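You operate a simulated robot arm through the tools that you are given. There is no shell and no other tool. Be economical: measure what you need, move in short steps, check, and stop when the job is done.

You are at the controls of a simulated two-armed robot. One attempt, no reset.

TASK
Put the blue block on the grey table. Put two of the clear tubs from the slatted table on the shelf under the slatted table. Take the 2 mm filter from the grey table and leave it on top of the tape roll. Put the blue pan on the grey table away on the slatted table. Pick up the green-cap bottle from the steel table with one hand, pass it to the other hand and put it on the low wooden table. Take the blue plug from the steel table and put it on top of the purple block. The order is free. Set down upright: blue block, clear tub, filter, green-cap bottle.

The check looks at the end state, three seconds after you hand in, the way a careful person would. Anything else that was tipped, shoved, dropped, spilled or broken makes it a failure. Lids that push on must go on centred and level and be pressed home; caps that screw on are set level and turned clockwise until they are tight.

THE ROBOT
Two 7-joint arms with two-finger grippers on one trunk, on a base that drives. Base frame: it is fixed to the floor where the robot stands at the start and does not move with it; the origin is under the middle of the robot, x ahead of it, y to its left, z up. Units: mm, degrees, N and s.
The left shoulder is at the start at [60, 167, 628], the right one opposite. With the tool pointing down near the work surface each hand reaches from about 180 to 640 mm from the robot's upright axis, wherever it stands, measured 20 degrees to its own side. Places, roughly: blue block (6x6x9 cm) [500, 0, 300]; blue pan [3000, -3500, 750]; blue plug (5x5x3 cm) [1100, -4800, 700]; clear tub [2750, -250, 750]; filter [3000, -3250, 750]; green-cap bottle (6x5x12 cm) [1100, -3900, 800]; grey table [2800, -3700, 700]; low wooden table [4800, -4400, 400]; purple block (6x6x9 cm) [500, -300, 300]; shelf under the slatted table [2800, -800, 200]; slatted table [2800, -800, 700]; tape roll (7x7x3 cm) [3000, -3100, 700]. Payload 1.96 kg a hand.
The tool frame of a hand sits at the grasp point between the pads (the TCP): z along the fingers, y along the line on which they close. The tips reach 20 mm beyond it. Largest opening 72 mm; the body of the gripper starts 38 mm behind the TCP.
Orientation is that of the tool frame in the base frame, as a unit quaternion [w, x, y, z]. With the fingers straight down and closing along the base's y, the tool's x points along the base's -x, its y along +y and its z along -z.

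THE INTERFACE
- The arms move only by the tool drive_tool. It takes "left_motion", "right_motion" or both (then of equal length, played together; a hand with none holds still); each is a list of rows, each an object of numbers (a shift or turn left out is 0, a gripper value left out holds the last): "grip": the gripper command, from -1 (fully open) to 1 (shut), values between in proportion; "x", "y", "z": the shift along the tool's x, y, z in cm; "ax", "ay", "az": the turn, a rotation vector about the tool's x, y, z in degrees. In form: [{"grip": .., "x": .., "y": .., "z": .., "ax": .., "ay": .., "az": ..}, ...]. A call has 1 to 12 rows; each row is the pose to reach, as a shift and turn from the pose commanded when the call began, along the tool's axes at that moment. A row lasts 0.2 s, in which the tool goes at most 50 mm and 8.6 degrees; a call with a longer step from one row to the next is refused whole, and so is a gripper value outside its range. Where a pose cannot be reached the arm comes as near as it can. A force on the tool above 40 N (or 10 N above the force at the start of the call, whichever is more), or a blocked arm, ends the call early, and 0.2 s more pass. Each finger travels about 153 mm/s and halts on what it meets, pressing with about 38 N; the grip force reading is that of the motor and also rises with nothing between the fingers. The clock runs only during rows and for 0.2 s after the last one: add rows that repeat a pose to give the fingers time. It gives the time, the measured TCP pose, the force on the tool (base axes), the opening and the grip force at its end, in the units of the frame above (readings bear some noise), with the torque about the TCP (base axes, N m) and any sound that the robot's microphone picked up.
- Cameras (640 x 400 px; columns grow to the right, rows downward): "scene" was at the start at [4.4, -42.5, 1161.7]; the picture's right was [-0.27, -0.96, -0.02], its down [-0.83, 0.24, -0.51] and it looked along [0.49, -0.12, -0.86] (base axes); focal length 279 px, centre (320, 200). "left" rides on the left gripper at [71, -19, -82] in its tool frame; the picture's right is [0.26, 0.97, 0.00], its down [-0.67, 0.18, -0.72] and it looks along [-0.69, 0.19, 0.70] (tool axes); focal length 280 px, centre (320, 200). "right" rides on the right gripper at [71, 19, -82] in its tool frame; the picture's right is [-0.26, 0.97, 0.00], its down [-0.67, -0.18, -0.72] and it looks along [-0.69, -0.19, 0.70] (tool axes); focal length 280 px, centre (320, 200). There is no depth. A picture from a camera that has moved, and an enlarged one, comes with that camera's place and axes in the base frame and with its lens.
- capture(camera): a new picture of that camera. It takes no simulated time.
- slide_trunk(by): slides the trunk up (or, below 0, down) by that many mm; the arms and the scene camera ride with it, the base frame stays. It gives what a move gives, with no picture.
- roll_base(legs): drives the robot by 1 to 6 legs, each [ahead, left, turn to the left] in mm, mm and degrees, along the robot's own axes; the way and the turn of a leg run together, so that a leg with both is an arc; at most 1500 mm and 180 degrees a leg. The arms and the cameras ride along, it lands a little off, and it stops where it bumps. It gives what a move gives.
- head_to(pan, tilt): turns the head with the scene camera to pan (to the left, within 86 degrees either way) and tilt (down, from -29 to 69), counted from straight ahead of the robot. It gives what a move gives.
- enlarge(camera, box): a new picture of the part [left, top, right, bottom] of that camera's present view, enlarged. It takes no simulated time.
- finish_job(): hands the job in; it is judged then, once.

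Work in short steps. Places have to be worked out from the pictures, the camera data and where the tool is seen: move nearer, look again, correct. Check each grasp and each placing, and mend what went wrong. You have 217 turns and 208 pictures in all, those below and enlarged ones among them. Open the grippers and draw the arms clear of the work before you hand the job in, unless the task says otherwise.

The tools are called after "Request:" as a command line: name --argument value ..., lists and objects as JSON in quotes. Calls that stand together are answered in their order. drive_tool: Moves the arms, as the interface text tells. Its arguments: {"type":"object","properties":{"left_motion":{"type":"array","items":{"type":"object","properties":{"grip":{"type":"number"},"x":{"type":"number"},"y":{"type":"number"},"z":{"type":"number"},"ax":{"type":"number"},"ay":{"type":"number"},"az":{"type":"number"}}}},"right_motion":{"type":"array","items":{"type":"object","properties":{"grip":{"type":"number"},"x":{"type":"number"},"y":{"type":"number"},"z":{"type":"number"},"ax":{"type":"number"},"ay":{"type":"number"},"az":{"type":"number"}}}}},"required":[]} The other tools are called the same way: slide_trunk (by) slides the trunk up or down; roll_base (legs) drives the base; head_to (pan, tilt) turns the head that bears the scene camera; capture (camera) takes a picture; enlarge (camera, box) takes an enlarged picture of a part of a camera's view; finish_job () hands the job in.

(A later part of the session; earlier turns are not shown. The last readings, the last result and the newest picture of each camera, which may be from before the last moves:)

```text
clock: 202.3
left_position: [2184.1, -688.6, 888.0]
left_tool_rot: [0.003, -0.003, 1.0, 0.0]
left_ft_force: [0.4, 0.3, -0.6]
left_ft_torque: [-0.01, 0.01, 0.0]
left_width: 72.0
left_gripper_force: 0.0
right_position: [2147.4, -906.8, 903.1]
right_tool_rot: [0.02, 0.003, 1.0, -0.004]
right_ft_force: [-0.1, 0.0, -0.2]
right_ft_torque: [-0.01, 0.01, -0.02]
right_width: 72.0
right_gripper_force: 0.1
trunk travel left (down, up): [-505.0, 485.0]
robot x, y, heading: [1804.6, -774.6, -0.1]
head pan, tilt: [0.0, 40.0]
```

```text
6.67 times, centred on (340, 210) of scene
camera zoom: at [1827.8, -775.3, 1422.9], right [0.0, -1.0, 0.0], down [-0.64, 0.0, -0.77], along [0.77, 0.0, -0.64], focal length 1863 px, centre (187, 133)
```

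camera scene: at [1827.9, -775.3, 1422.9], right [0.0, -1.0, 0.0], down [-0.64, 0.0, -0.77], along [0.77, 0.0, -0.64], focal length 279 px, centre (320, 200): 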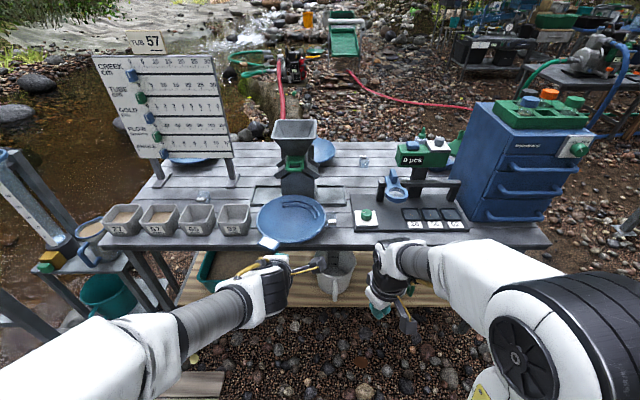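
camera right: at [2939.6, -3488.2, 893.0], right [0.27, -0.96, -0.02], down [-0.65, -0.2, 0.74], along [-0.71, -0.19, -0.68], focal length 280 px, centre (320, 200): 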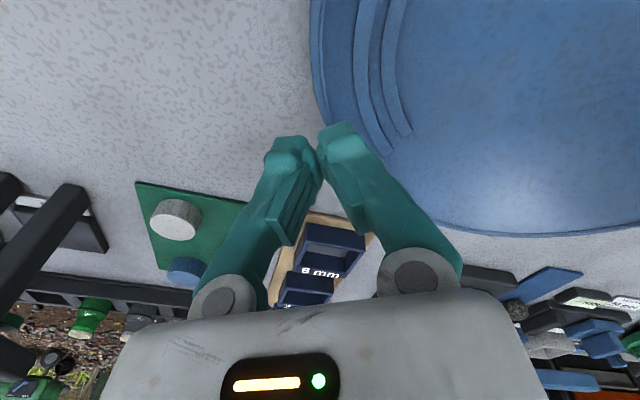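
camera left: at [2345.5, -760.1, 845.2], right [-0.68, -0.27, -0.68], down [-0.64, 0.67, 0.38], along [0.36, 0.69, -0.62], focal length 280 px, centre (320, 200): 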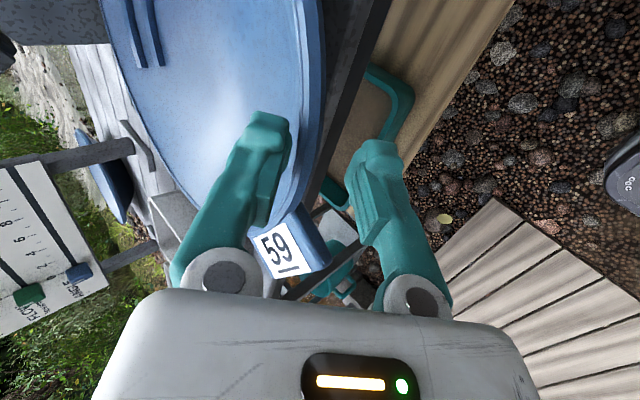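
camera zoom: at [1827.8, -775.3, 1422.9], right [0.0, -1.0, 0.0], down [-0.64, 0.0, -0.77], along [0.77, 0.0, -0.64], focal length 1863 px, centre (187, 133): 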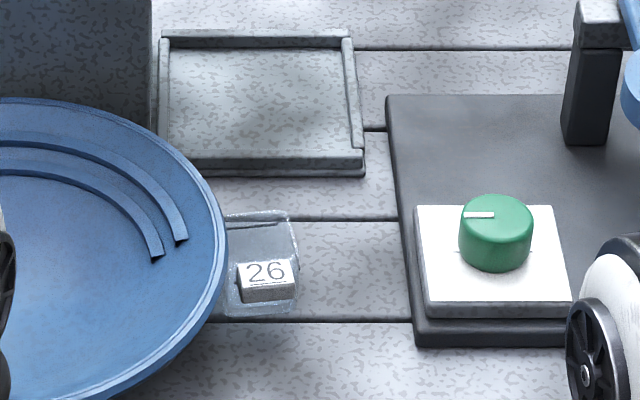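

Tub 26 sits ~3 mm from the pan's rim, so I'll grip it along x (hand turned 90°). I drive 300 mm ahead, 60 mm left, and turn the right hand.

Request:
roll_base --legs '[[300, 60, 0]]'

Request:
drive_tool --right_motion '[{"az": -8.4}, {"az": -16.8}, {"az": -25.2}, {"az": -33.6}, {"az": -42}, {"az": -50.4}, {"az": -58.8}, {"az": -67.2}, {"az": -75.6}, {"az": -84}, {"az": -90}, {"az": -90}]'

Request:
capture --camera "right"

Request:
capture --camera "scene"

```text
clock: 204.4
left_position: [2487.7, -629.5, 887.6]
left_tool_rot: [0.001, -0.002, 1.0, 0.0]
left_ft_force: [0.1, -0.8, 0.5]
left_ft_torque: [0.02, 0.01, 0.01]
left_width: 72.0
left_gripper_force: 0.1
right_position: [2447.5, -848.9, 901.7]
right_tool_rot: [0.018, 0.004, 1.0, -0.004]
right_ft_force: [0.1, 0.5, 0.0]
right_ft_torque: [-0.02, 0.01, 0.02]
right_width: 72.0
right_gripper_force: 0.1
trunk travel left (down, up): [-505.0, 485.0]
robot x, y, heading: [2104.8, -718.1, 0.0]
head pan, tilt: [0.0, 40.0]
```

```text
clock: 207.0
left_position: [2484.9, -630.0, 887.4]
left_tool_rot: [0.002, -0.001, 1.0, 0.001]
left_ft_force: [0.9, 1.4, 0.7]
left_ft_torque: [-0.01, 0.01, -0.01]
left_width: 71.7
left_gripper_force: 0.1
right_position: [2447.8, -849.4, 903.8]
right_tool_rot: [0.011, -0.705, 0.709, -0.017]
right_ft_force: [1.4, 0.1, 0.6]
right_ft_torque: [-0.01, 0.0, 0.01]
right_width: 71.8
right_gripper_force: 0.1
trunk travel left (down, up): [-505.0, 485.0]
robot x, y, heading: [2106.2, -714.0, -0.2]
head pan, tilt: [0.0, 40.0]
```

```text
79 pictures are left
camera right: at [2424.1, -919.9, 984.3], right [-0.96, 0.27, -0.04], down [0.16, 0.68, 0.72], along [0.22, 0.68, -0.7], focal length 280 px, centre (320, 200)
```

right: 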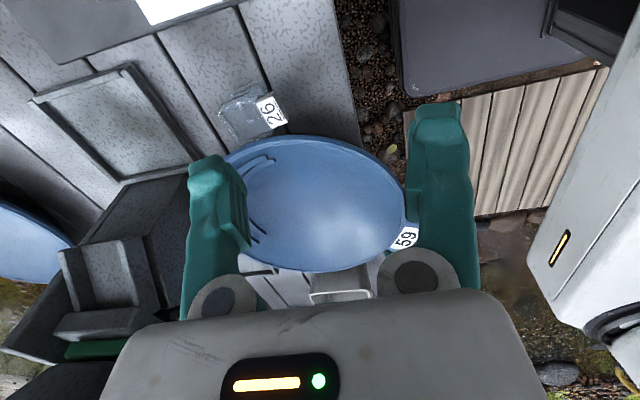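

```text
78 pictures are left
camera scene: at [2129.0, -716.3, 1422.9], right [0.0, -1.0, 0.0], down [-0.64, 0.0, -0.77], along [0.77, 0.0, -0.64], focal length 279 px, centre (320, 200)
```

scene: 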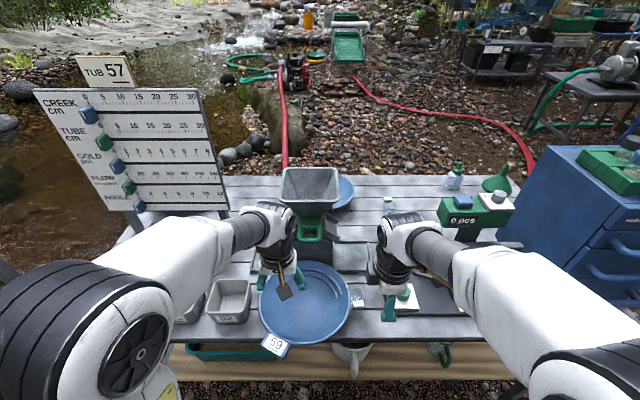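

Tub 26 ≈[2550, -812]. I move the right hand above it to z≈835 and look.

Request:
drive_tool --right_motion '[{"x": -1, "y": -4}, {"x": -2.5, "y": -8}, {"x": -3.7, "y": -10.2, "z": 2}, {"x": -3.7, "y": -10.2, "z": 5}, {"x": -3.7, "y": -10.2, "z": 7}, {"x": -3.7, "y": -10.2, "z": 7}]'

Request:
capture --camera "right"

Request:
enlarge --camera "scene" --box '[300, 250, 420, 340]'

```text
clock: 208.4
left_position: [2486.0, -630.6, 888.5]
left_tool_rot: [0.003, -0.003, 1.0, 0.0]
left_ft_force: [0.2, 0.3, 0.4]
left_ft_torque: [-0.03, 0.01, -0.02]
left_width: 72.0
left_gripper_force: 0.1
right_position: [2553.1, -812.2, 835.8]
right_tool_rot: [0.011, -0.704, 0.71, -0.017]
right_ft_force: [0.2, -0.7, -0.5]
right_ft_torque: [-0.01, -0.01, -0.01]
right_width: 72.1
right_gripper_force: 0.1
right hand out of reach, approached as far as the arm can: row 2
trunk travel left (down, up): [-505.0, 485.0]
robot x, y, heading: [2106.0, -715.4, -0.1]
head pan, tilt: [0.0, 40.0]
```

```text
77 pictures are left
camera right: at [2529.4, -883.9, 917.5], right [-0.96, 0.27, -0.04], down [0.16, 0.68, 0.72], along [0.22, 0.68, -0.7], focal length 280 px, centre (320, 200)
```

right: 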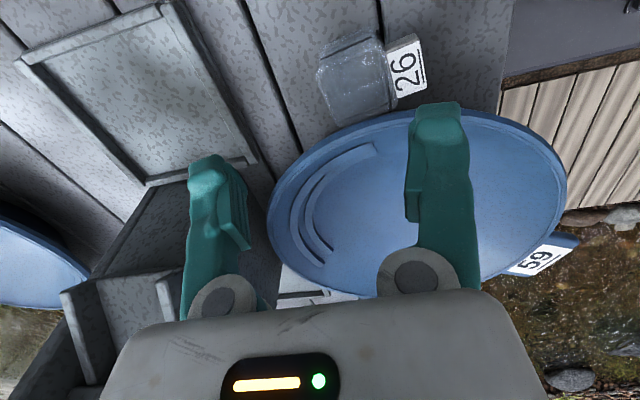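

```text
4.44 times, centred on (360, 295) of scene
camera zoom: at [2128.8, -716.3, 1422.9], right [0.0, -1.0, 0.0], down [-0.64, 0.0, -0.77], along [0.77, 0.0, -0.64], focal length 1242 px, centre (142, -222)
```

zoom: 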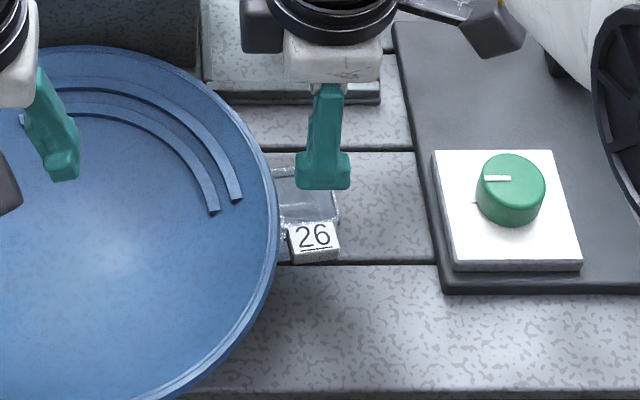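

Tub reads ≈[2535, -810], about 17 mm west of the hand. I shift and lower to z≈775, then check again.

Request:
drive_tool --right_motion '[{"y": 1.6, "z": 1}, {"y": 1.8, "z": 4}, {"y": 1.8, "z": 5.8}, {"y": 1.8, "z": 5.8}]'

Request:
capture --camera "right"

Request:
enlarge --camera "scene" --box '[300, 250, 420, 340]'

```text
clock: 209.4
left_position: [2485.4, -630.2, 888.8]
left_tool_rot: [0.003, -0.002, 1.0, 0.0]
left_ft_force: [0.2, -0.1, -0.8]
left_ft_torque: [-0.01, 0.01, 0.0]
left_width: 72.1
left_gripper_force: 0.1
right_position: [2536.8, -813.4, 777.3]
right_tool_rot: [0.01, -0.704, 0.71, -0.016]
right_ft_force: [0.0, 0.0, 1.9]
right_ft_torque: [0.01, 0.08, 0.02]
right_width: 72.0
right_gripper_force: 0.2
trunk travel left (down, up): [-505.0, 485.0]
robot x, y, heading: [2105.0, -716.5, -0.4]
head pan, tilt: [0.0, 40.0]
```

```text
75 pictures are left
camera right: at [2513.0, -884.5, 858.9], right [-0.96, 0.27, -0.04], down [0.16, 0.68, 0.72], along [0.22, 0.68, -0.7], focal length 280 px, centre (320, 200)
```

right: 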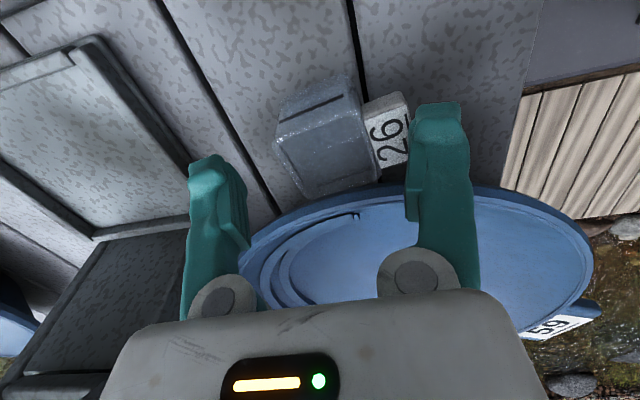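

```text
4.44 times, centred on (360, 295) of scene
camera zoom: at [2128.9, -716.3, 1422.9], right [0.0, -1.0, 0.0], down [-0.64, 0.0, -0.77], along [0.77, 0.0, -0.64], focal length 1242 px, centre (142, -222)
```

zoom: 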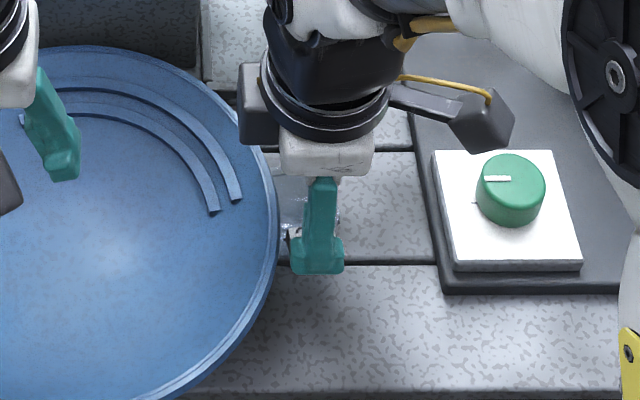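

Tub with its tab spans nearly the opening, centre ≈11 mm further west. I shift 1.1 cm west slightly raised, then lower 2 cm.

Request:
drive_tool --right_motion '[{"z": -0.8}, {"y": 1.1, "z": -0.8}, {"y": 1.1, "z": 0}, {"y": 1.1, "z": 1}, {"y": 1.1, "z": 1}]'

Request:
capture --camera "right"

```text
clock: 210.6
left_position: [2485.4, -630.2, 887.3]
left_tool_rot: [0.003, -0.002, 1.0, 0.0]
left_ft_force: [0.0, 0.3, -0.3]
left_ft_torque: [0.01, 0.0, 0.0]
left_width: 71.9
left_gripper_force: 0.2
right_position: [2525.4, -813.4, 767.3]
right_tool_rot: [0.011, -0.704, 0.709, -0.017]
right_ft_force: [0.7, 0.0, 0.1]
right_ft_torque: [-0.02, 0.04, 0.01]
right_width: 71.8
right_gripper_force: 0.0
trunk travel left (down, up): [-505.0, 485.0]
robot x, y, heading: [2103.7, -713.7, -0.3]
head pan, tilt: [0.0, 40.0]
```

```text
73 pictures are left
camera right: at [2502.5, -884.1, 848.3], right [-0.96, 0.27, -0.04], down [0.16, 0.68, 0.72], along [0.22, 0.68, -0.7], focal length 280 px, centre (320, 200)
```

right: 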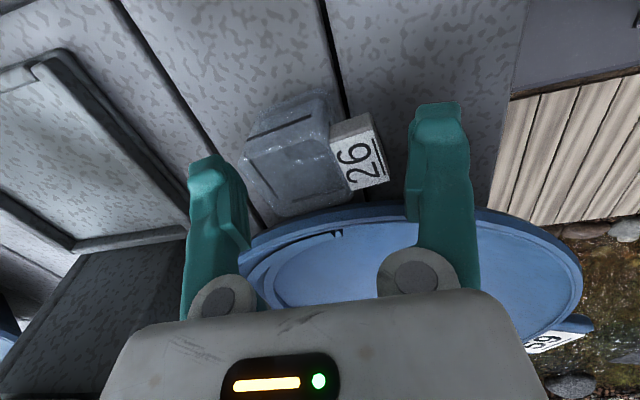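

Centred now. Lower 2 cm more and look.

Request:
drive_tool --right_motion '[{"z": 1}, {"z": 1.8}, {"z": 1.8}]'

Request:
capture --camera "right"

```text
clock: 211.4
left_position: [2485.2, -630.3, 887.3]
left_tool_rot: [0.003, -0.003, 1.0, 0.0]
left_ft_force: [-0.1, 0.5, -1.0]
left_ft_torque: [-0.02, -0.02, -0.01]
left_width: 72.1
left_gripper_force: 0.1
right_position: [2525.8, -814.0, 747.9]
right_tool_rot: [0.011, -0.704, 0.71, -0.015]
right_ft_force: [0.8, 0.2, 0.1]
right_ft_torque: [0.01, -0.02, 0.02]
right_width: 71.7
right_gripper_force: 0.0
trunk travel left (down, up): [-505.0, 485.0]
robot x, y, heading: [2104.2, -715.1, -0.1]
head pan, tilt: [0.0, 40.0]
```

```text
72 pictures are left
camera right: at [2503.1, -884.4, 830.5], right [-0.96, 0.27, -0.04], down [0.16, 0.68, 0.72], along [0.22, 0.68, -0.7], focal length 280 px, centre (320, 200)
```

right: 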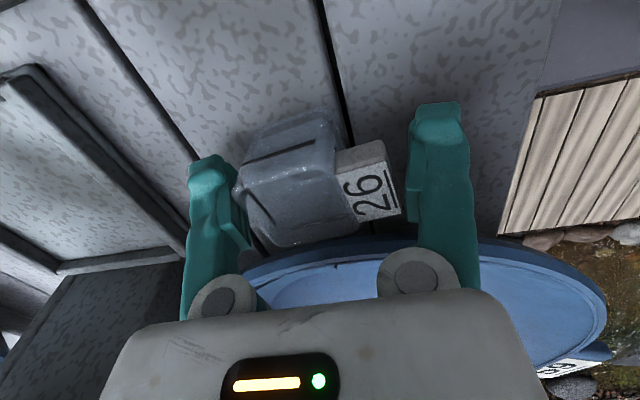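

Allowing for the camera's skew, both sides have a few mm clearance at the finger plane. I lower 1 cm and check for contact force.

Request:
drive_tool --right_motion '[{"y": -0.1, "z": 0.5}, {"y": -0.1, "z": 1}, {"y": -0.1, "z": 1}]'

Request:
capture --camera "right"

```text
clock: 212.2
left_position: [2484.5, -629.3, 888.5]
left_tool_rot: [0.004, -0.003, 1.0, -0.001]
left_ft_force: [-0.1, -0.4, 0.0]
left_ft_torque: [0.02, 0.0, -0.02]
left_width: 72.0
left_gripper_force: 0.1
right_position: [2526.9, -814.0, 741.0]
right_tool_rot: [0.012, -0.703, 0.71, -0.017]
right_ft_force: [0.2, -0.5, 19.2]
right_ft_torque: [0.01, -0.06, 0.11]
right_width: 71.9
right_gripper_force: 0.2
trunk travel left (down, up): [-505.0, 485.0]
robot x, y, heading: [2106.7, -715.3, -0.3]
head pan, tilt: [0.0, 40.0]
```

```text
71 pictures are left
camera right: at [2504.1, -884.1, 821.8], right [-0.96, 0.27, -0.04], down [0.16, 0.68, 0.72], along [0.22, 0.68, -0.7], focal length 280 px, centre (320, 200)
```

right: 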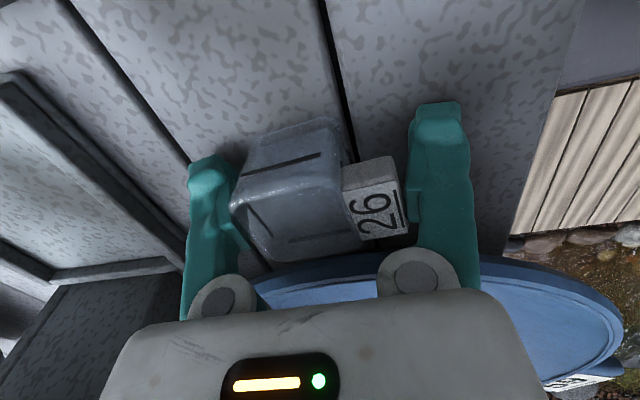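

Even contact at tip z≈721 with no torque: the tips stand on the slats, straddling the tub. I rise 3 mm and close.

Request:
drive_tool --right_motion '[{"z": -0.3}, {"z": -0.4, "grip": -0.8}, {"z": -0.4, "grip": -0.4}, {"z": -0.4, "grip": 0.2}, {"z": -0.4, "grip": 1}, {"z": -0.4, "grip": 1}]'

Request:
capture --camera "right"

```text
clock: 213.6
left_position: [2486.2, -630.7, 887.9]
left_tool_rot: [0.003, -0.001, 1.0, 0.0]
left_ft_force: [-0.6, 0.4, -0.3]
left_ft_torque: [0.0, -0.01, -0.01]
left_width: 72.0
left_gripper_force: 0.0
right_position: [2527.5, -814.5, 742.3]
right_tool_rot: [0.011, -0.704, 0.71, -0.016]
right_ft_force: [0.0, 0.5, -0.5]
right_ft_torque: [0.01, -0.02, -0.02]
right_width: 56.3
right_gripper_force: 38.0
trunk travel left (down, up): [-505.0, 485.0]
robot x, y, heading: [2104.5, -713.5, -0.1]
head pan, tilt: [0.0, 40.0]
```

```text
70 pictures are left
camera right: at [2504.7, -884.7, 824.8], right [-0.96, 0.27, -0.04], down [0.16, 0.68, 0.72], along [0.22, 0.68, -0.7], focal length 280 px, centre (320, 200)
```

right: 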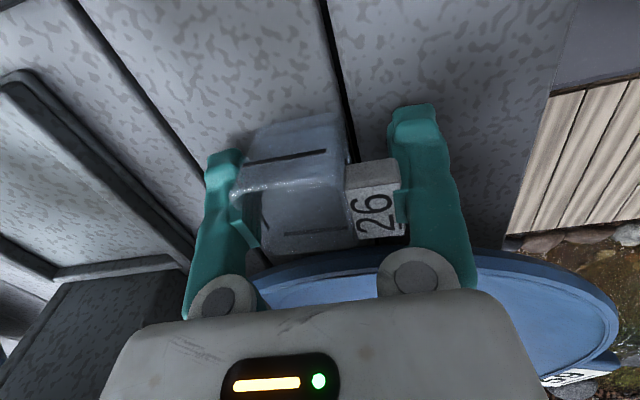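

Tub 26 is held (56 mm). I lift it 12 cm and pull it back toward the robot.

Request:
drive_tool --right_motion '[{"grip": 1, "z": -2}, {"z": -5}, {"z": -9}, {"z": -13}, {"z": -16, "y": 3}, {"z": -16, "y": 7}, {"z": -16, "y": 10, "x": 3}, {"z": -16, "y": 12, "x": 6}, {"z": -16, "y": 12, "x": 9}, {"z": -16, "y": 12, "x": 9}]'

Request:
capture --camera "scene"

```text
clock: 215.8
left_position: [2484.9, -629.2, 887.4]
left_tool_rot: [0.002, -0.002, 1.0, 0.0]
left_ft_force: [-0.1, -0.1, -0.1]
left_ft_torque: [-0.02, 0.02, -0.01]
left_width: 72.1
left_gripper_force: 0.1
right_position: [2402.0, -903.1, 896.1]
right_tool_rot: [0.011, -0.704, 0.71, -0.016]
right_ft_force: [-0.4, 1.1, -0.6]
right_ft_torque: [-0.01, -0.01, -0.01]
right_width: 59.2
right_gripper_force: 37.8
right hand out of reach, approached as far as the arm can: row 5, 8, 9, 10
trunk travel left (down, up): [-505.0, 485.0]
robot x, y, heading: [2103.7, -713.3, -0.5]
head pan, tilt: [0.0, 40.0]
```

```text
69 pictures are left
camera scene: at [2128.8, -716.0, 1422.9], right [0.0, -1.0, 0.0], down [-0.64, 0.0, -0.77], along [0.77, 0.0, -0.64], focal length 279 px, centre (320, 200)
```

scene: 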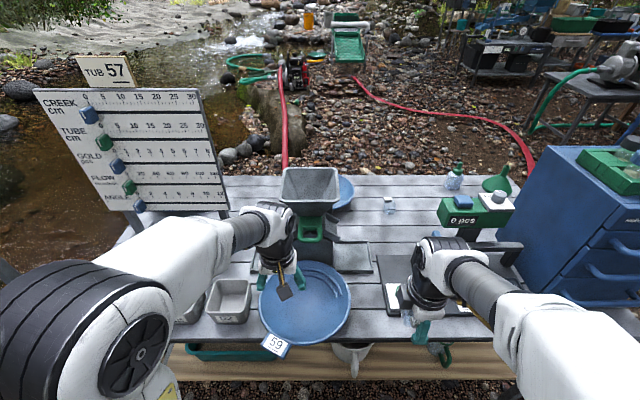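

Tub 26 is safely in the right hand. Tub 72 is ≈[2662, -326]. I move the base 65 mm ahead and 115 mm left, then bring the left hand above tub 72.

Request:
roll_base --legs '[[65, 115, 0]]'

Request:
drive_tool --left_motion '[{"grip": -1, "x": -1, "y": 4}, {"x": -3, "y": 8}, {"x": -5, "y": 12}, {"x": -7, "y": 16}, {"x": -9, "y": 19}, {"x": -11, "y": 19}, {"x": -11, "y": 19, "z": 3}, {"x": -11, "y": 19, "z": 3}]'

Request:
capture --camera "left"

Request:
capture --camera "scene"

```text
clock: 217.1
left_position: [2549.9, -516.0, 887.6]
left_tool_rot: [0.002, -0.002, 1.0, 0.0]
left_ft_force: [0.1, 0.6, -0.2]
left_ft_torque: [-0.03, 0.01, 0.0]
left_width: 72.0
left_gripper_force: 0.0
right_position: [2467.0, -786.6, 897.0]
right_tool_rot: [0.009, -0.703, 0.711, -0.016]
right_ft_force: [1.0, 0.6, -1.0]
right_ft_torque: [-0.03, 0.04, 0.01]
right_width: 59.8
right_gripper_force: 38.2
trunk travel left (down, up): [-505.0, 485.0]
robot x, y, heading: [2168.7, -598.4, -0.3]
head pan, tilt: [0.0, 40.0]
```

```text
clock: 218.9
left_position: [2614.0, -342.8, 881.0]
left_tool_rot: [0.016, 0.0, 1.0, 0.009]
left_ft_force: [1.5, -0.3, -0.7]
left_ft_torque: [0.01, -0.01, 0.01]
left_width: 71.9
left_gripper_force: 0.1
left hand out of reach, approached as far as the arm can: row 3, 4, 5, 6, 7, 8
right_position: [2466.1, -787.8, 897.0]
right_tool_rot: [0.011, -0.703, 0.71, -0.016]
right_ft_force: [0.6, -0.3, 0.7]
right_ft_torque: [-0.01, 0.01, -0.02]
right_width: 59.3
right_gripper_force: 37.5
trunk travel left (down, up): [-505.0, 485.0]
robot x, y, heading: [2169.4, -596.3, -0.2]
head pan, tilt: [0.0, 40.0]
```

```text
68 pictures are left
camera left: at [2539.5, -363.1, 959.3], right [-0.26, 0.96, 0.01], down [0.65, 0.17, 0.74], along [0.71, 0.2, -0.67], focal length 280 px, centre (320, 200)
```

left: 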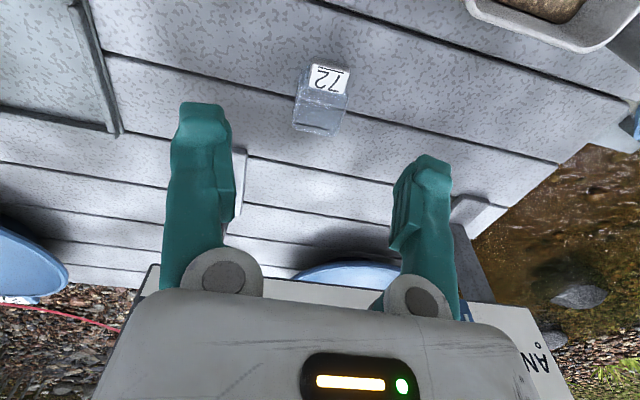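

```text
67 pictures are left
camera scene: at [2193.5, -601.5, 1422.9], right [-0.01, -1.0, 0.0], down [-0.64, 0.0, -0.77], along [0.77, 0.0, -0.64], focal length 279 px, centre (320, 200)
```

scene: 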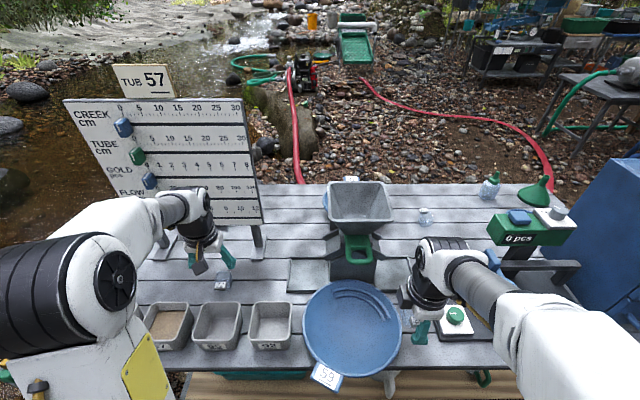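

Tub 72 ≈[2654, -330]. The left arm is at its reach because the shoulder is low; I raise the trunk 120 mm and then go down to the tub.

Request:
slide_trunk --by 120

Request:
drive_tool --left_motion '[{"x": -1, "y": 0.4, "z": 4}, {"x": -2.5, "y": 0.9, "z": 8}, {"x": -4, "y": 1.3, "z": 12}, {"x": -4, "y": 1.3, "z": 16}, {"x": -4, "y": 1.3, "z": 19}, {"x": -4, "y": 1.3, "z": 19}]'

Request:
capture --camera "left"

```text
clock: 220.4
left_position: [2613.2, -343.6, 1001.7]
left_tool_rot: [0.016, -0.001, 1.0, 0.01]
left_ft_force: [-0.6, -0.5, -0.4]
left_ft_torque: [0.01, 0.01, -0.01]
left_width: 72.0
left_gripper_force: 0.0
right_position: [2466.9, -787.9, 1016.5]
right_tool_rot: [0.01, -0.703, 0.711, -0.015]
right_ft_force: [0.4, -0.4, 0.1]
right_ft_torque: [0.01, 0.01, -0.03]
right_width: 59.4
right_gripper_force: 38.3
trunk travel left (down, up): [-625.0, 365.0]
robot x, y, heading: [2169.6, -595.9, -0.1]
head pan, tilt: [0.0, 40.0]
```

```text
clock: 221.8
left_position: [2658.7, -327.0, 812.8]
left_tool_rot: [0.018, 0.0, 1.0, 0.008]
left_ft_force: [-0.1, 0.4, 0.0]
left_ft_torque: [-0.01, 0.0, 0.04]
left_width: 71.9
left_gripper_force: 0.1
right_position: [2465.6, -786.8, 1016.5]
right_tool_rot: [0.011, -0.704, 0.71, -0.016]
right_ft_force: [-0.7, -0.3, 0.3]
right_ft_torque: [-0.01, 0.03, 0.0]
right_width: 59.2
right_gripper_force: 37.8
trunk travel left (down, up): [-625.0, 365.0]
robot x, y, heading: [2167.8, -597.4, -0.3]
head pan, tilt: [0.0, 40.0]
```

```text
66 pictures are left
camera left: at [2585.5, -346.9, 890.4], right [-0.26, 0.96, 0.01], down [0.65, 0.17, 0.74], along [0.71, 0.2, -0.67], focal length 280 px, centre (320, 200)
```

left: 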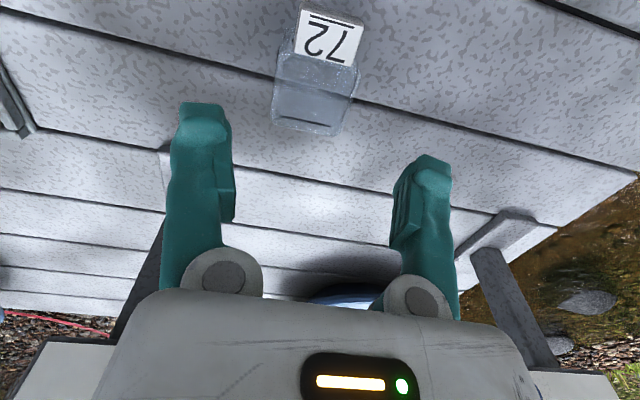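

Aligned over tub 72. Lower 6.8 cm to z≈745 and close along y.

Request:
drive_tool --left_motion '[{"x": -0.4, "z": 2.5}, {"x": -0.4, "z": 5}, {"x": -0.4, "z": 6.6}, {"x": -0.4, "z": 6.6}]'

Request:
capture --camera "left"

```text
clock: 222.8
left_position: [2664.6, -325.5, 746.5]
left_tool_rot: [0.016, -0.002, 1.0, 0.009]
left_ft_force: [0.6, -0.4, -0.8]
left_ft_torque: [0.02, -0.01, 0.06]
left_width: 71.8
left_gripper_force: 0.0
right_position: [2465.5, -787.7, 1017.1]
right_tool_rot: [0.011, -0.704, 0.71, -0.016]
right_ft_force: [-0.3, -0.3, 0.7]
right_ft_torque: [-0.01, -0.01, -0.03]
right_width: 59.2
right_gripper_force: 37.7
trunk travel left (down, up): [-625.0, 365.0]
robot x, y, heading: [2170.9, -602.5, -0.5]
head pan, tilt: [0.0, 40.0]
```

```text
65 pictures are left
camera left: at [2591.3, -346.2, 824.8], right [-0.26, 0.96, 0.01], down [0.65, 0.17, 0.74], along [0.71, 0.2, -0.67], focal length 280 px, centre (320, 200)
```

left: 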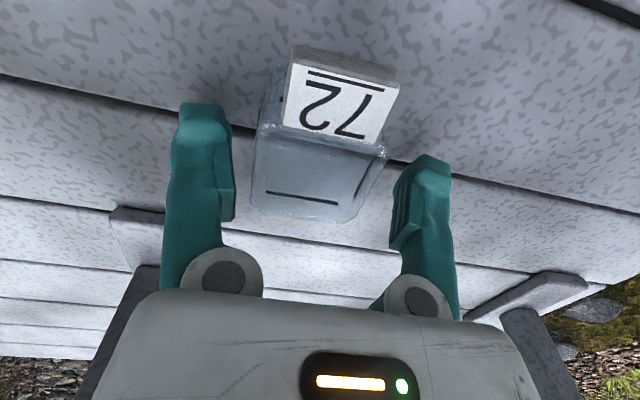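

Tub 72 lies between the fingers. Close and lift.

Request:
drive_tool --left_motion '[{"grip": -0.5}, {"grip": 0}, {"grip": 0.5}, {"grip": 1}, {"grip": 1}, {"grip": 1, "z": -2}, {"grip": 1, "z": -6}, {"grip": 1, "z": -10}, {"grip": 1, "z": -13}, {"grip": 1, "z": -13}]'

Request:
capture --camera "left"

```text
clock: 225.0
left_position: [2661.4, -328.8, 875.8]
left_tool_rot: [0.018, -0.001, 1.0, 0.009]
left_ft_force: [0.4, 0.0, -0.8]
left_ft_torque: [-0.01, 0.0, 0.02]
left_width: 38.3
left_gripper_force: 38.0
right_position: [2466.0, -788.4, 1016.8]
right_tool_rot: [0.01, -0.704, 0.71, -0.016]
right_ft_force: [-0.8, 0.1, -1.0]
right_ft_torque: [-0.02, -0.01, -0.01]
right_width: 58.7
right_gripper_force: 38.1
trunk travel left (down, up): [-625.0, 365.0]
robot x, y, heading: [2165.3, -599.6, -0.2]
head pan, tilt: [0.0, 40.0]
```

```text
64 pictures are left
camera left: at [2587.6, -348.3, 954.3], right [-0.26, 0.96, 0.01], down [0.65, 0.17, 0.74], along [0.71, 0.2, -0.67], focal length 280 px, centre (320, 200)
```

left: 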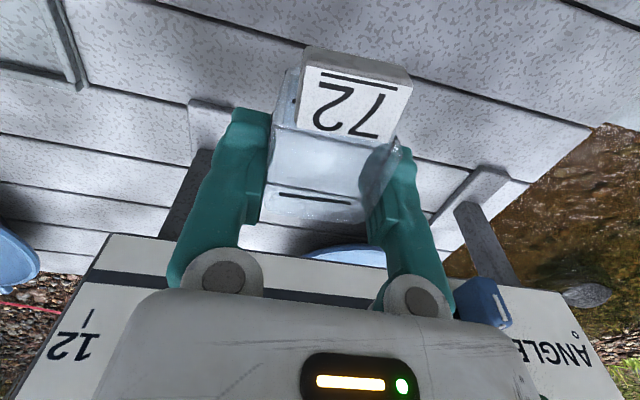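

Both tubs are held. I draw the left hand in, back the base 330 mm clear of the table and lower the trunk 560 mm to look at the shelf.

Request:
drive_tool --left_motion '[{"grip": 1, "x": 2, "y": -2}, {"x": 4, "y": -4}, {"x": 6, "y": -6}, {"x": 8, "y": -8}, {"x": 10, "y": -10}, {"x": 10, "y": -10}]'

Request:
roll_base --legs '[[-350, -150, 0]]'

Request:
slide_trunk --by -540

Request:
head_to --pan 0 --tilt 35

Request:
capture --camera "scene"

```text
clock: 226.4
left_position: [2561.1, -427.0, 872.6]
left_tool_rot: [0.017, -0.001, 1.0, 0.008]
left_ft_force: [-1.2, 0.7, 0.4]
left_ft_torque: [-0.01, 0.01, 0.0]
left_width: 38.6
left_gripper_force: 37.6
right_position: [2466.2, -788.0, 1016.6]
right_tool_rot: [0.011, -0.704, 0.71, -0.015]
right_ft_force: [0.6, 0.2, -0.8]
right_ft_torque: [0.0, 0.0, -0.02]
right_width: 58.5
right_gripper_force: 37.4
trunk travel left (down, up): [-625.0, 365.0]
robot x, y, heading: [2168.6, -600.7, -0.3]
head pan, tilt: [0.0, 40.0]
```

```text
clock: 228.8
left_position: [2212.6, -575.9, 872.6]
left_tool_rot: [0.018, -0.001, 1.0, 0.009]
left_ft_force: [0.4, -0.5, 0.0]
left_ft_torque: [-0.01, -0.01, 0.03]
left_width: 38.4
left_gripper_force: 38.1
right_position: [2117.5, -935.8, 1016.1]
right_tool_rot: [0.011, -0.704, 0.71, -0.016]
right_ft_force: [-0.2, 0.0, 0.0]
right_ft_torque: [0.0, -0.03, -0.01]
right_width: 58.1
right_gripper_force: 38.0
trunk travel left (down, up): [-625.0, 365.0]
robot x, y, heading: [1821.0, -748.9, -0.4]
head pan, tilt: [0.0, 40.0]
```

```text
refused: -540 is not a number from -400 to 400
```

```text
clock: 229.5
left_position: [2212.7, -576.0, 872.0]
left_tool_rot: [0.016, -0.001, 1.0, 0.008]
left_ft_force: [-0.1, 0.5, -0.8]
left_ft_torque: [-0.01, 0.0, 0.03]
left_width: 38.3
left_gripper_force: 38.4
right_position: [2117.4, -935.7, 1016.7]
right_tool_rot: [0.01, -0.703, 0.71, -0.016]
right_ft_force: [-0.5, -0.5, -0.2]
right_ft_torque: [-0.04, 0.0, 0.02]
right_width: 57.9
right_gripper_force: 38.1
trunk travel left (down, up): [-625.0, 365.0]
robot x, y, heading: [1820.1, -747.1, -0.3]
head pan, tilt: [0.0, 35.0]
```

```text
63 pictures are left
camera scene: at [1847.9, -749.7, 1550.4], right [-0.01, -1.0, 0.0], down [-0.57, 0.0, -0.82], along [0.82, -0.01, -0.57], focal length 279 px, centre (320, 200)
```

scene: 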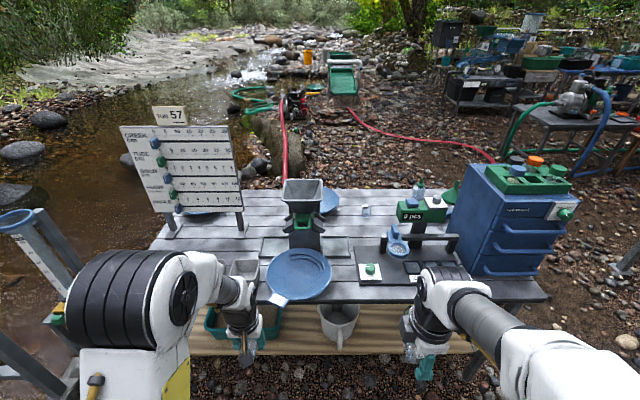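

The slide is limited to 400 per call; I lower in two steps and look at the shelf.

Request:
slide_trunk --by -380

Request:
slide_trunk --by -160

Request:
capture --camera "scene"

```text
clock: 233.2
left_position: [2211.7, -575.3, 493.4]
left_tool_rot: [0.017, -0.002, 1.0, 0.009]
left_ft_force: [0.4, -0.4, -1.2]
left_ft_torque: [0.0, -0.02, 0.04]
left_width: 38.4
left_gripper_force: 37.9
right_position: [2118.7, -935.6, 635.8]
right_tool_rot: [0.01, -0.703, 0.711, -0.016]
right_ft_force: [0.8, 0.3, 0.3]
right_ft_torque: [-0.01, -0.02, 0.01]
right_width: 57.2
right_gripper_force: 38.1
trunk travel left (down, up): [-245.0, 745.0]
robot x, y, heading: [1818.6, -753.8, -0.4]
head pan, tilt: [0.0, 35.0]
```

```text
clock: 235.0
left_position: [2211.6, -576.4, 331.4]
left_tool_rot: [0.018, -0.001, 1.0, 0.009]
left_ft_force: [0.2, 0.4, -0.5]
left_ft_torque: [0.01, -0.03, 0.03]
left_width: 38.3
left_gripper_force: 37.9
right_position: [2117.5, -936.2, 477.4]
right_tool_rot: [0.011, -0.703, 0.711, -0.016]
right_ft_force: [0.6, 0.2, -0.3]
right_ft_torque: [0.01, 0.02, -0.01]
right_width: 57.3
right_gripper_force: 38.3
trunk travel left (down, up): [-85.0, 905.0]
robot x, y, heading: [1821.8, -748.3, -0.4]
head pan, tilt: [0.0, 35.0]
```

```text
62 pictures are left
camera scene: at [1847.9, -749.7, 1010.5], right [-0.01, -1.0, 0.0], down [-0.57, 0.0, -0.82], along [0.82, -0.01, -0.57], focal length 279 px, centre (320, 200)
```

scene: 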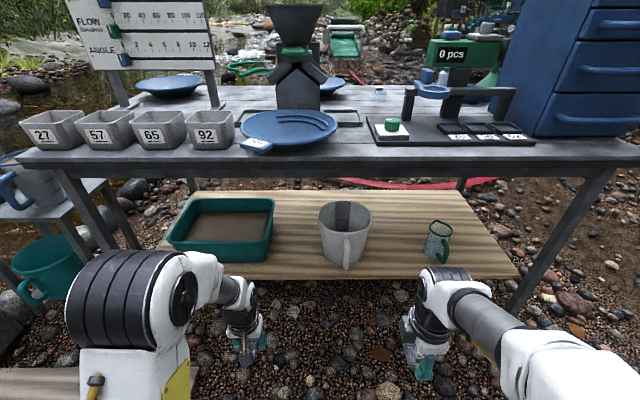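

Good view of the shelf: free gaps at ≈[2590, -660] (between bin and pitcher) and ≈[2590, -1048] (between pitcher and mug). I lower the right hand 14 cm and drive 240 mm ahead, 45 mm right.

Request:
drive_tool --right_motion '[{"grip": 1, "z": 4}, {"z": 8}, {"z": 12}, {"z": 14.5}, {"z": 14.5}]'

Request:
roll_base --legs '[[240, -45, 0]]'

Request:
capture --camera "scene"

Request:
capture --camera "left"

```text
clock: 236.2
left_position: [2211.8, -575.0, 332.1]
left_tool_rot: [0.017, -0.001, 1.0, 0.008]
left_ft_force: [0.3, 0.0, -0.6]
left_ft_torque: [0.01, -0.02, 0.0]
left_width: 38.5
left_gripper_force: 38.2
right_position: [2123.0, -936.3, 331.3]
right_tool_rot: [0.01, -0.704, 0.71, -0.016]
right_ft_force: [-0.3, 0.5, -1.0]
right_ft_torque: [0.01, -0.02, -0.01]
right_width: 55.1
right_gripper_force: 38.6
trunk travel left (down, up): [-85.0, 905.0]
robot x, y, heading: [1824.3, -748.7, -0.1]
head pan, tilt: [0.0, 35.0]
```

```text
clock: 238.0
left_position: [2452.6, -621.2, 332.1]
left_tool_rot: [0.017, -0.002, 1.0, 0.009]
left_ft_force: [-0.2, 0.4, -0.8]
left_ft_torque: [-0.03, -0.01, 0.0]
left_width: 38.5
left_gripper_force: 37.8
right_position: [2364.7, -983.4, 331.1]
right_tool_rot: [0.011, -0.704, 0.71, -0.017]
right_ft_force: [0.6, -0.2, 0.0]
right_ft_torque: [0.0, 0.0, -0.03]
right_width: 55.0
right_gripper_force: 37.7
trunk travel left (down, up): [-85.0, 905.0]
robot x, y, heading: [2057.7, -795.6, -0.1]
head pan, tilt: [0.0, 35.0]
```

```text
61 pictures are left
camera scene: at [2088.6, -795.9, 1010.5], right [0.0, -1.0, 0.0], down [-0.57, 0.0, -0.82], along [0.82, 0.0, -0.57], focal length 279 px, centre (320, 200)
```

scene: 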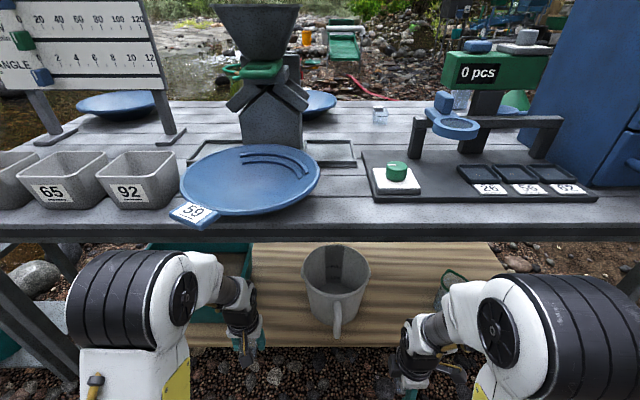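

```text
60 pictures are left
camera left: at [2379.0, -641.6, 410.1], right [-0.27, 0.96, 0.01], down [0.65, 0.17, 0.74], along [0.71, 0.2, -0.67], focal length 280 px, centre (320, 200)
```

left: 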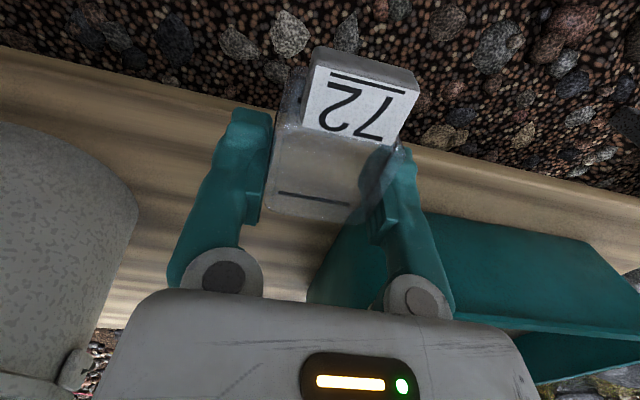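

Left gap centre is y≈-650. I extend the left hand 12.5 cm under the table at this height, with -2.9 cm in y, and look.

Request:
drive_tool --left_motion '[{"grip": 1, "x": -2, "y": -1.5}, {"x": -5, "y": -2.9}, {"x": -8.5, "y": -2.9}, {"x": -12, "y": -2.9}, {"x": -13, "y": -2.9}, {"x": -13, "y": -2.9}]'

Request:
capture --camera "left"

Request:
capture --camera "scene"

```text
clock: 239.6
left_position: [2546.0, -647.3, 324.1]
left_tool_rot: [-0.008, -0.001, 1.0, 0.007]
left_ft_force: [-0.2, 0.2, -0.2]
left_ft_torque: [-0.01, -0.01, -0.02]
left_width: 38.5
left_gripper_force: 38.2
right_position: [2350.8, -976.1, 333.1]
right_tool_rot: [-0.009, 0.71, -0.704, 0.016]
right_ft_force: [0.0, -0.7, -0.4]
right_ft_torque: [0.03, -0.03, 0.01]
right_width: 55.1
right_gripper_force: 38.3
trunk travel left (down, up): [-85.0, 905.0]
robot x, y, heading: [2045.0, -793.3, 0.7]
head pan, tilt: [0.0, 35.0]
stopped in row 6 (left hand): the arm was blocked; the commanded pose is now the measured one
```

```text
59 pictures are left
camera left: at [2476.0, -666.6, 405.0], right [-0.26, 0.96, 0.02], down [0.69, 0.17, 0.71], along [0.68, 0.2, -0.71], focal length 280 px, centre (320, 200)
```

left: 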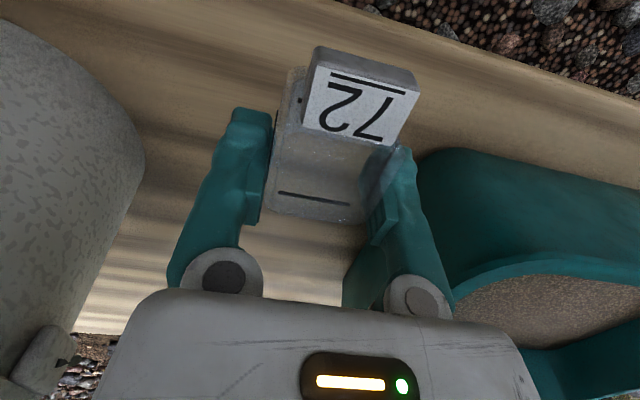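

```text
58 pictures are left
camera scene: at [2070.3, -792.5, 1011.5], right [0.01, -1.0, 0.0], down [-0.57, -0.01, -0.82], along [0.82, 0.01, -0.57], focal length 279 px, centre (320, 200)
```

scene: 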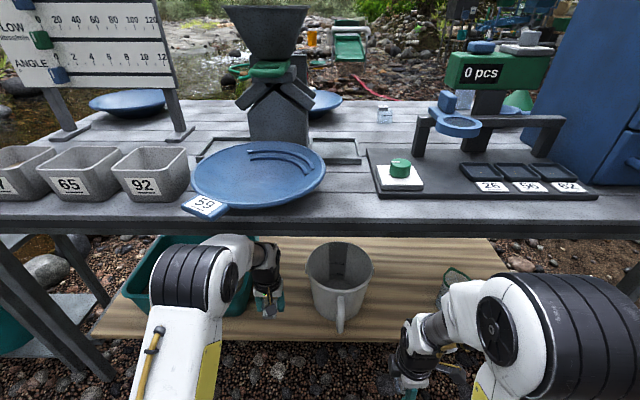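

The left elbow met the table edge, but the tub is already ~60 mm inside the shelf's front at a good spot. I lower the trunk 45 mm (elbow drops clear) and check.

Request:
slide_trunk --by -45

Request:
capture --camera "left"

```text
clock: 240.5
left_position: [2550.0, -648.1, 279.4]
left_tool_rot: [-0.005, -0.001, 1.0, 0.008]
left_ft_force: [0.2, -0.3, -0.1]
left_ft_torque: [-0.02, 0.01, 0.02]
left_width: 38.6
left_gripper_force: 38.3
right_position: [2353.2, -977.1, 285.8]
right_tool_rot: [-0.01, 0.71, -0.704, 0.014]
right_ft_force: [0.2, 0.5, 0.2]
right_ft_torque: [-0.01, -0.02, -0.02]
right_width: 54.9
right_gripper_force: 38.7
trunk travel left (down, up): [-40.0, 950.0]
robot x, y, heading: [2049.5, -795.4, 0.5]
head pan, tilt: [0.0, 35.0]
```

```text
57 pictures are left
camera left: at [2480.4, -667.3, 361.1], right [-0.26, 0.96, 0.02], down [0.68, 0.17, 0.71], along [0.68, 0.2, -0.7], focal length 280 px, centre (320, 200)
```

left: 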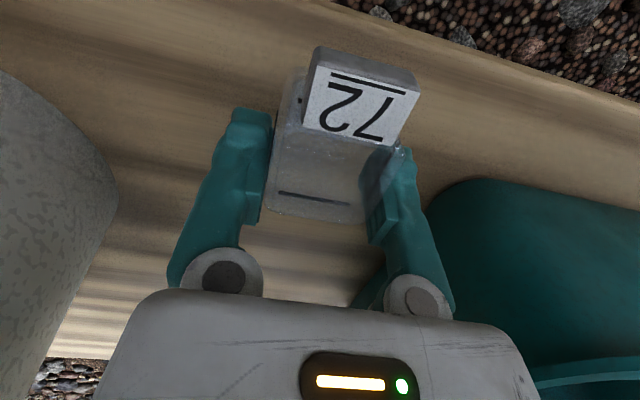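

The shelf's front edge is ≈2503; I move 2.5 cm further in, then lower gently to contact.

Request:
drive_tool --left_motion '[{"grip": 1, "x": -1.2}, {"x": -2.5}, {"x": -2.5, "z": 1}, {"x": -2.5, "z": 1.8}, {"x": -2.5, "z": 2.5}, {"x": -2.5, "z": 3.2}, {"x": -2.5, "z": 3.8}]'

```text
clock: 242.1
left_position: [2575.5, -646.1, 245.7]
left_tool_rot: [-0.001, -0.001, 1.0, 0.008]
left_ft_force: [-4.2, 0.2, 32.6]
left_ft_torque: [-0.13, -0.16, 0.02]
left_width: 39.0
left_gripper_force: 38.3
right_position: [2352.1, -976.1, 287.1]
right_tool_rot: [-0.011, 0.71, -0.704, 0.016]
right_ft_force: [-0.3, -0.1, -1.0]
right_ft_torque: [0.03, 0.0, 0.02]
right_width: 54.6
right_gripper_force: 38.2
trunk travel left (down, up): [-40.0, 950.0]
robot x, y, heading: [2044.4, -794.1, 0.4]
head pan, tilt: [0.0, 35.0]
```

On the shelf (contact, TCP 246 → shelf ≈221). I release and rise.

Request:
drive_tool --left_motion '[{"grip": 1, "z": -0.2}, {"grip": 0.4, "z": -0.2}, {"grip": -0.4, "z": -0.2}, {"grip": -0.7, "z": -0.2}, {"z": -3}, {"z": -6.5}, {"z": -6.5, "x": 3}, {"z": -6.5, "x": 7}, {"z": -6.5, "x": 11}, {"z": -6.5, "x": 15}, {"z": -6.5, "x": 15}]'

Request:
capture --camera "left"

Request:
capture --camera "right"

```text
clock: 244.5
left_position: [2425.2, -647.8, 308.5]
left_tool_rot: [-0.005, 0.0, 1.0, 0.008]
left_ft_force: [-0.2, 0.1, -0.1]
left_ft_torque: [0.01, 0.0, -0.02]
left_width: 61.0
left_gripper_force: 0.0
right_position: [2353.7, -976.2, 285.3]
right_tool_rot: [-0.01, 0.71, -0.704, 0.015]
right_ft_force: [-0.6, 0.1, -0.1]
right_ft_torque: [-0.03, 0.0, -0.02]
right_width: 54.4
right_gripper_force: 38.2
trunk travel left (down, up): [-40.0, 950.0]
robot x, y, heading: [2045.3, -792.5, 0.5]
head pan, tilt: [0.0, 35.0]
```

```text
56 pictures are left
camera left: at [2354.8, -667.7, 389.6], right [-0.26, 0.96, 0.02], down [0.68, 0.17, 0.71], along [0.68, 0.2, -0.7], focal length 280 px, centre (320, 200)
```

left: 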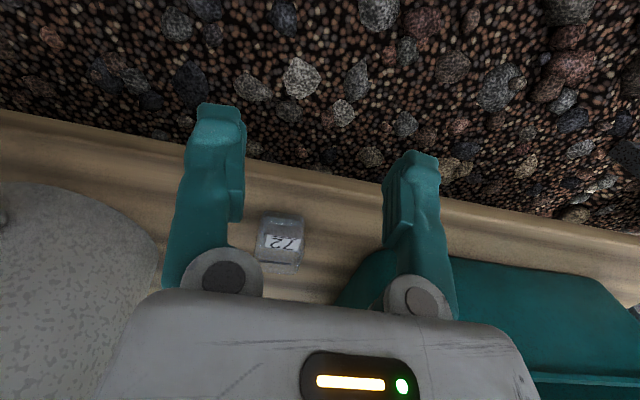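

```text
55 pictures are left
camera right: at [2331.0, -1047.3, 367.1], right [-0.97, 0.25, -0.04], down [0.15, 0.68, 0.72], along [0.21, 0.69, -0.7], focal length 280 px, centre (320, 200)
```

right: 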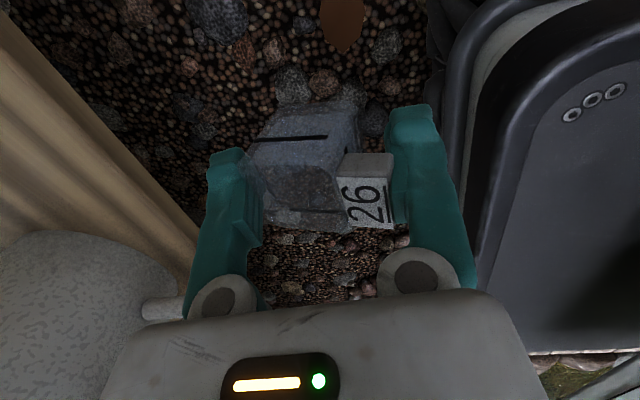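

Tub 72 stands upright on the shelf. Next tub 26: I lower the trunk 20 mm and extend the right hand to ≈[2570, -1048], then go down to contact.

Request:
slide_trunk --by -20

Request:
drive_tool --right_motion '[{"grip": 1, "x": 2.5, "y": -2}, {"x": 5, "y": -5}, {"x": 7.2, "y": -9}, {"x": 7.2, "y": -13}, {"x": 7.2, "y": -17}, {"x": 7.2, "y": -20}, {"x": 7.2, "y": -21.5}, {"x": 7.2, "y": -21.5}]'

Request:
capture --camera "right"

```text
clock: 245.1
left_position: [2426.3, -648.4, 287.7]
left_tool_rot: [-0.005, -0.001, 1.0, 0.008]
left_ft_force: [0.7, 0.0, 0.8]
left_ft_torque: [0.0, 0.0, -0.01]
left_width: 61.1
left_gripper_force: 0.1
right_position: [2352.6, -975.9, 266.1]
right_tool_rot: [-0.009, 0.71, -0.704, 0.015]
right_ft_force: [-0.4, -0.4, -0.4]
right_ft_torque: [-0.01, 0.01, 0.01]
right_width: 54.0
right_gripper_force: 38.2
trunk travel left (down, up): [-20.0, 970.0]
robot x, y, heading: [2043.0, -786.8, 0.9]
head pan, tilt: [0.0, 35.0]
```

```text
clock: 246.9
left_position: [2424.8, -648.3, 288.1]
left_tool_rot: [-0.005, -0.001, 1.0, 0.008]
left_ft_force: [0.4, -0.4, 0.2]
left_ft_torque: [0.01, -0.01, -0.04]
left_width: 61.2
left_gripper_force: 0.1
right_position: [2568.6, -1047.7, 273.8]
right_tool_rot: [-0.01, 0.71, -0.704, 0.014]
right_ft_force: [0.5, 1.4, -0.4]
right_ft_torque: [-0.03, 0.01, -0.02]
right_width: 53.9
right_gripper_force: 38.5
trunk travel left (down, up): [-20.0, 970.0]
robot x, y, heading: [2045.4, -791.6, 0.4]
head pan, tilt: [0.0, 35.0]
```

```text
54 pictures are left
camera right: at [2547.1, -1117.7, 354.4], right [-0.97, 0.25, -0.04], down [0.15, 0.68, 0.72], along [0.21, 0.69, -0.7], focal length 280 px, centre (320, 200)
```

right: 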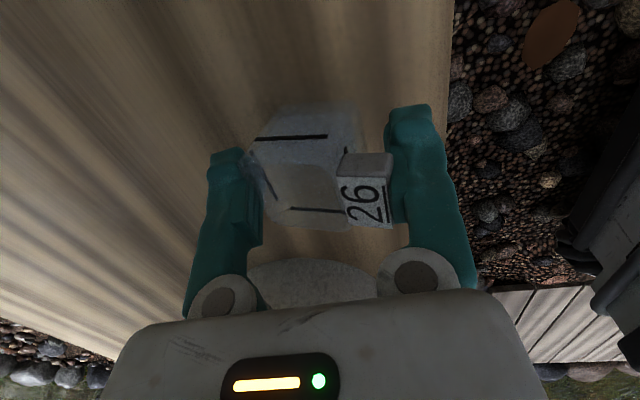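

Free spot below. Lower to contact.

Request:
drive_tool --right_motion '[{"grip": 1, "z": 1.2}, {"z": 2.2}, {"z": 2.8}, {"z": 3.2}, {"z": 3.6}]'

```text
clock: 247.6
left_position: [2424.3, -646.5, 290.6]
left_tool_rot: [-0.003, -0.001, 1.0, 0.008]
left_ft_force: [0.2, -0.4, 0.4]
left_ft_torque: [0.01, -0.03, 0.01]
left_width: 61.1
left_gripper_force: 0.0
right_position: [2572.4, -1046.5, 258.4]
right_tool_rot: [-0.013, 0.709, -0.705, 0.02]
right_ft_force: [-5.1, 0.9, 26.9]
right_ft_torque: [0.37, -0.32, 0.06]
right_width: 54.1
right_gripper_force: 38.5
trunk travel left (down, up): [-20.0, 970.0]
robot x, y, heading: [2043.7, -791.6, 0.6]
head pan, tilt: [0.0, 35.0]
stopped in row 3 (right hand): the force on the tool passed its limit at 49 N (the readings are from after the stop); the commanded pose is now the measured one
```

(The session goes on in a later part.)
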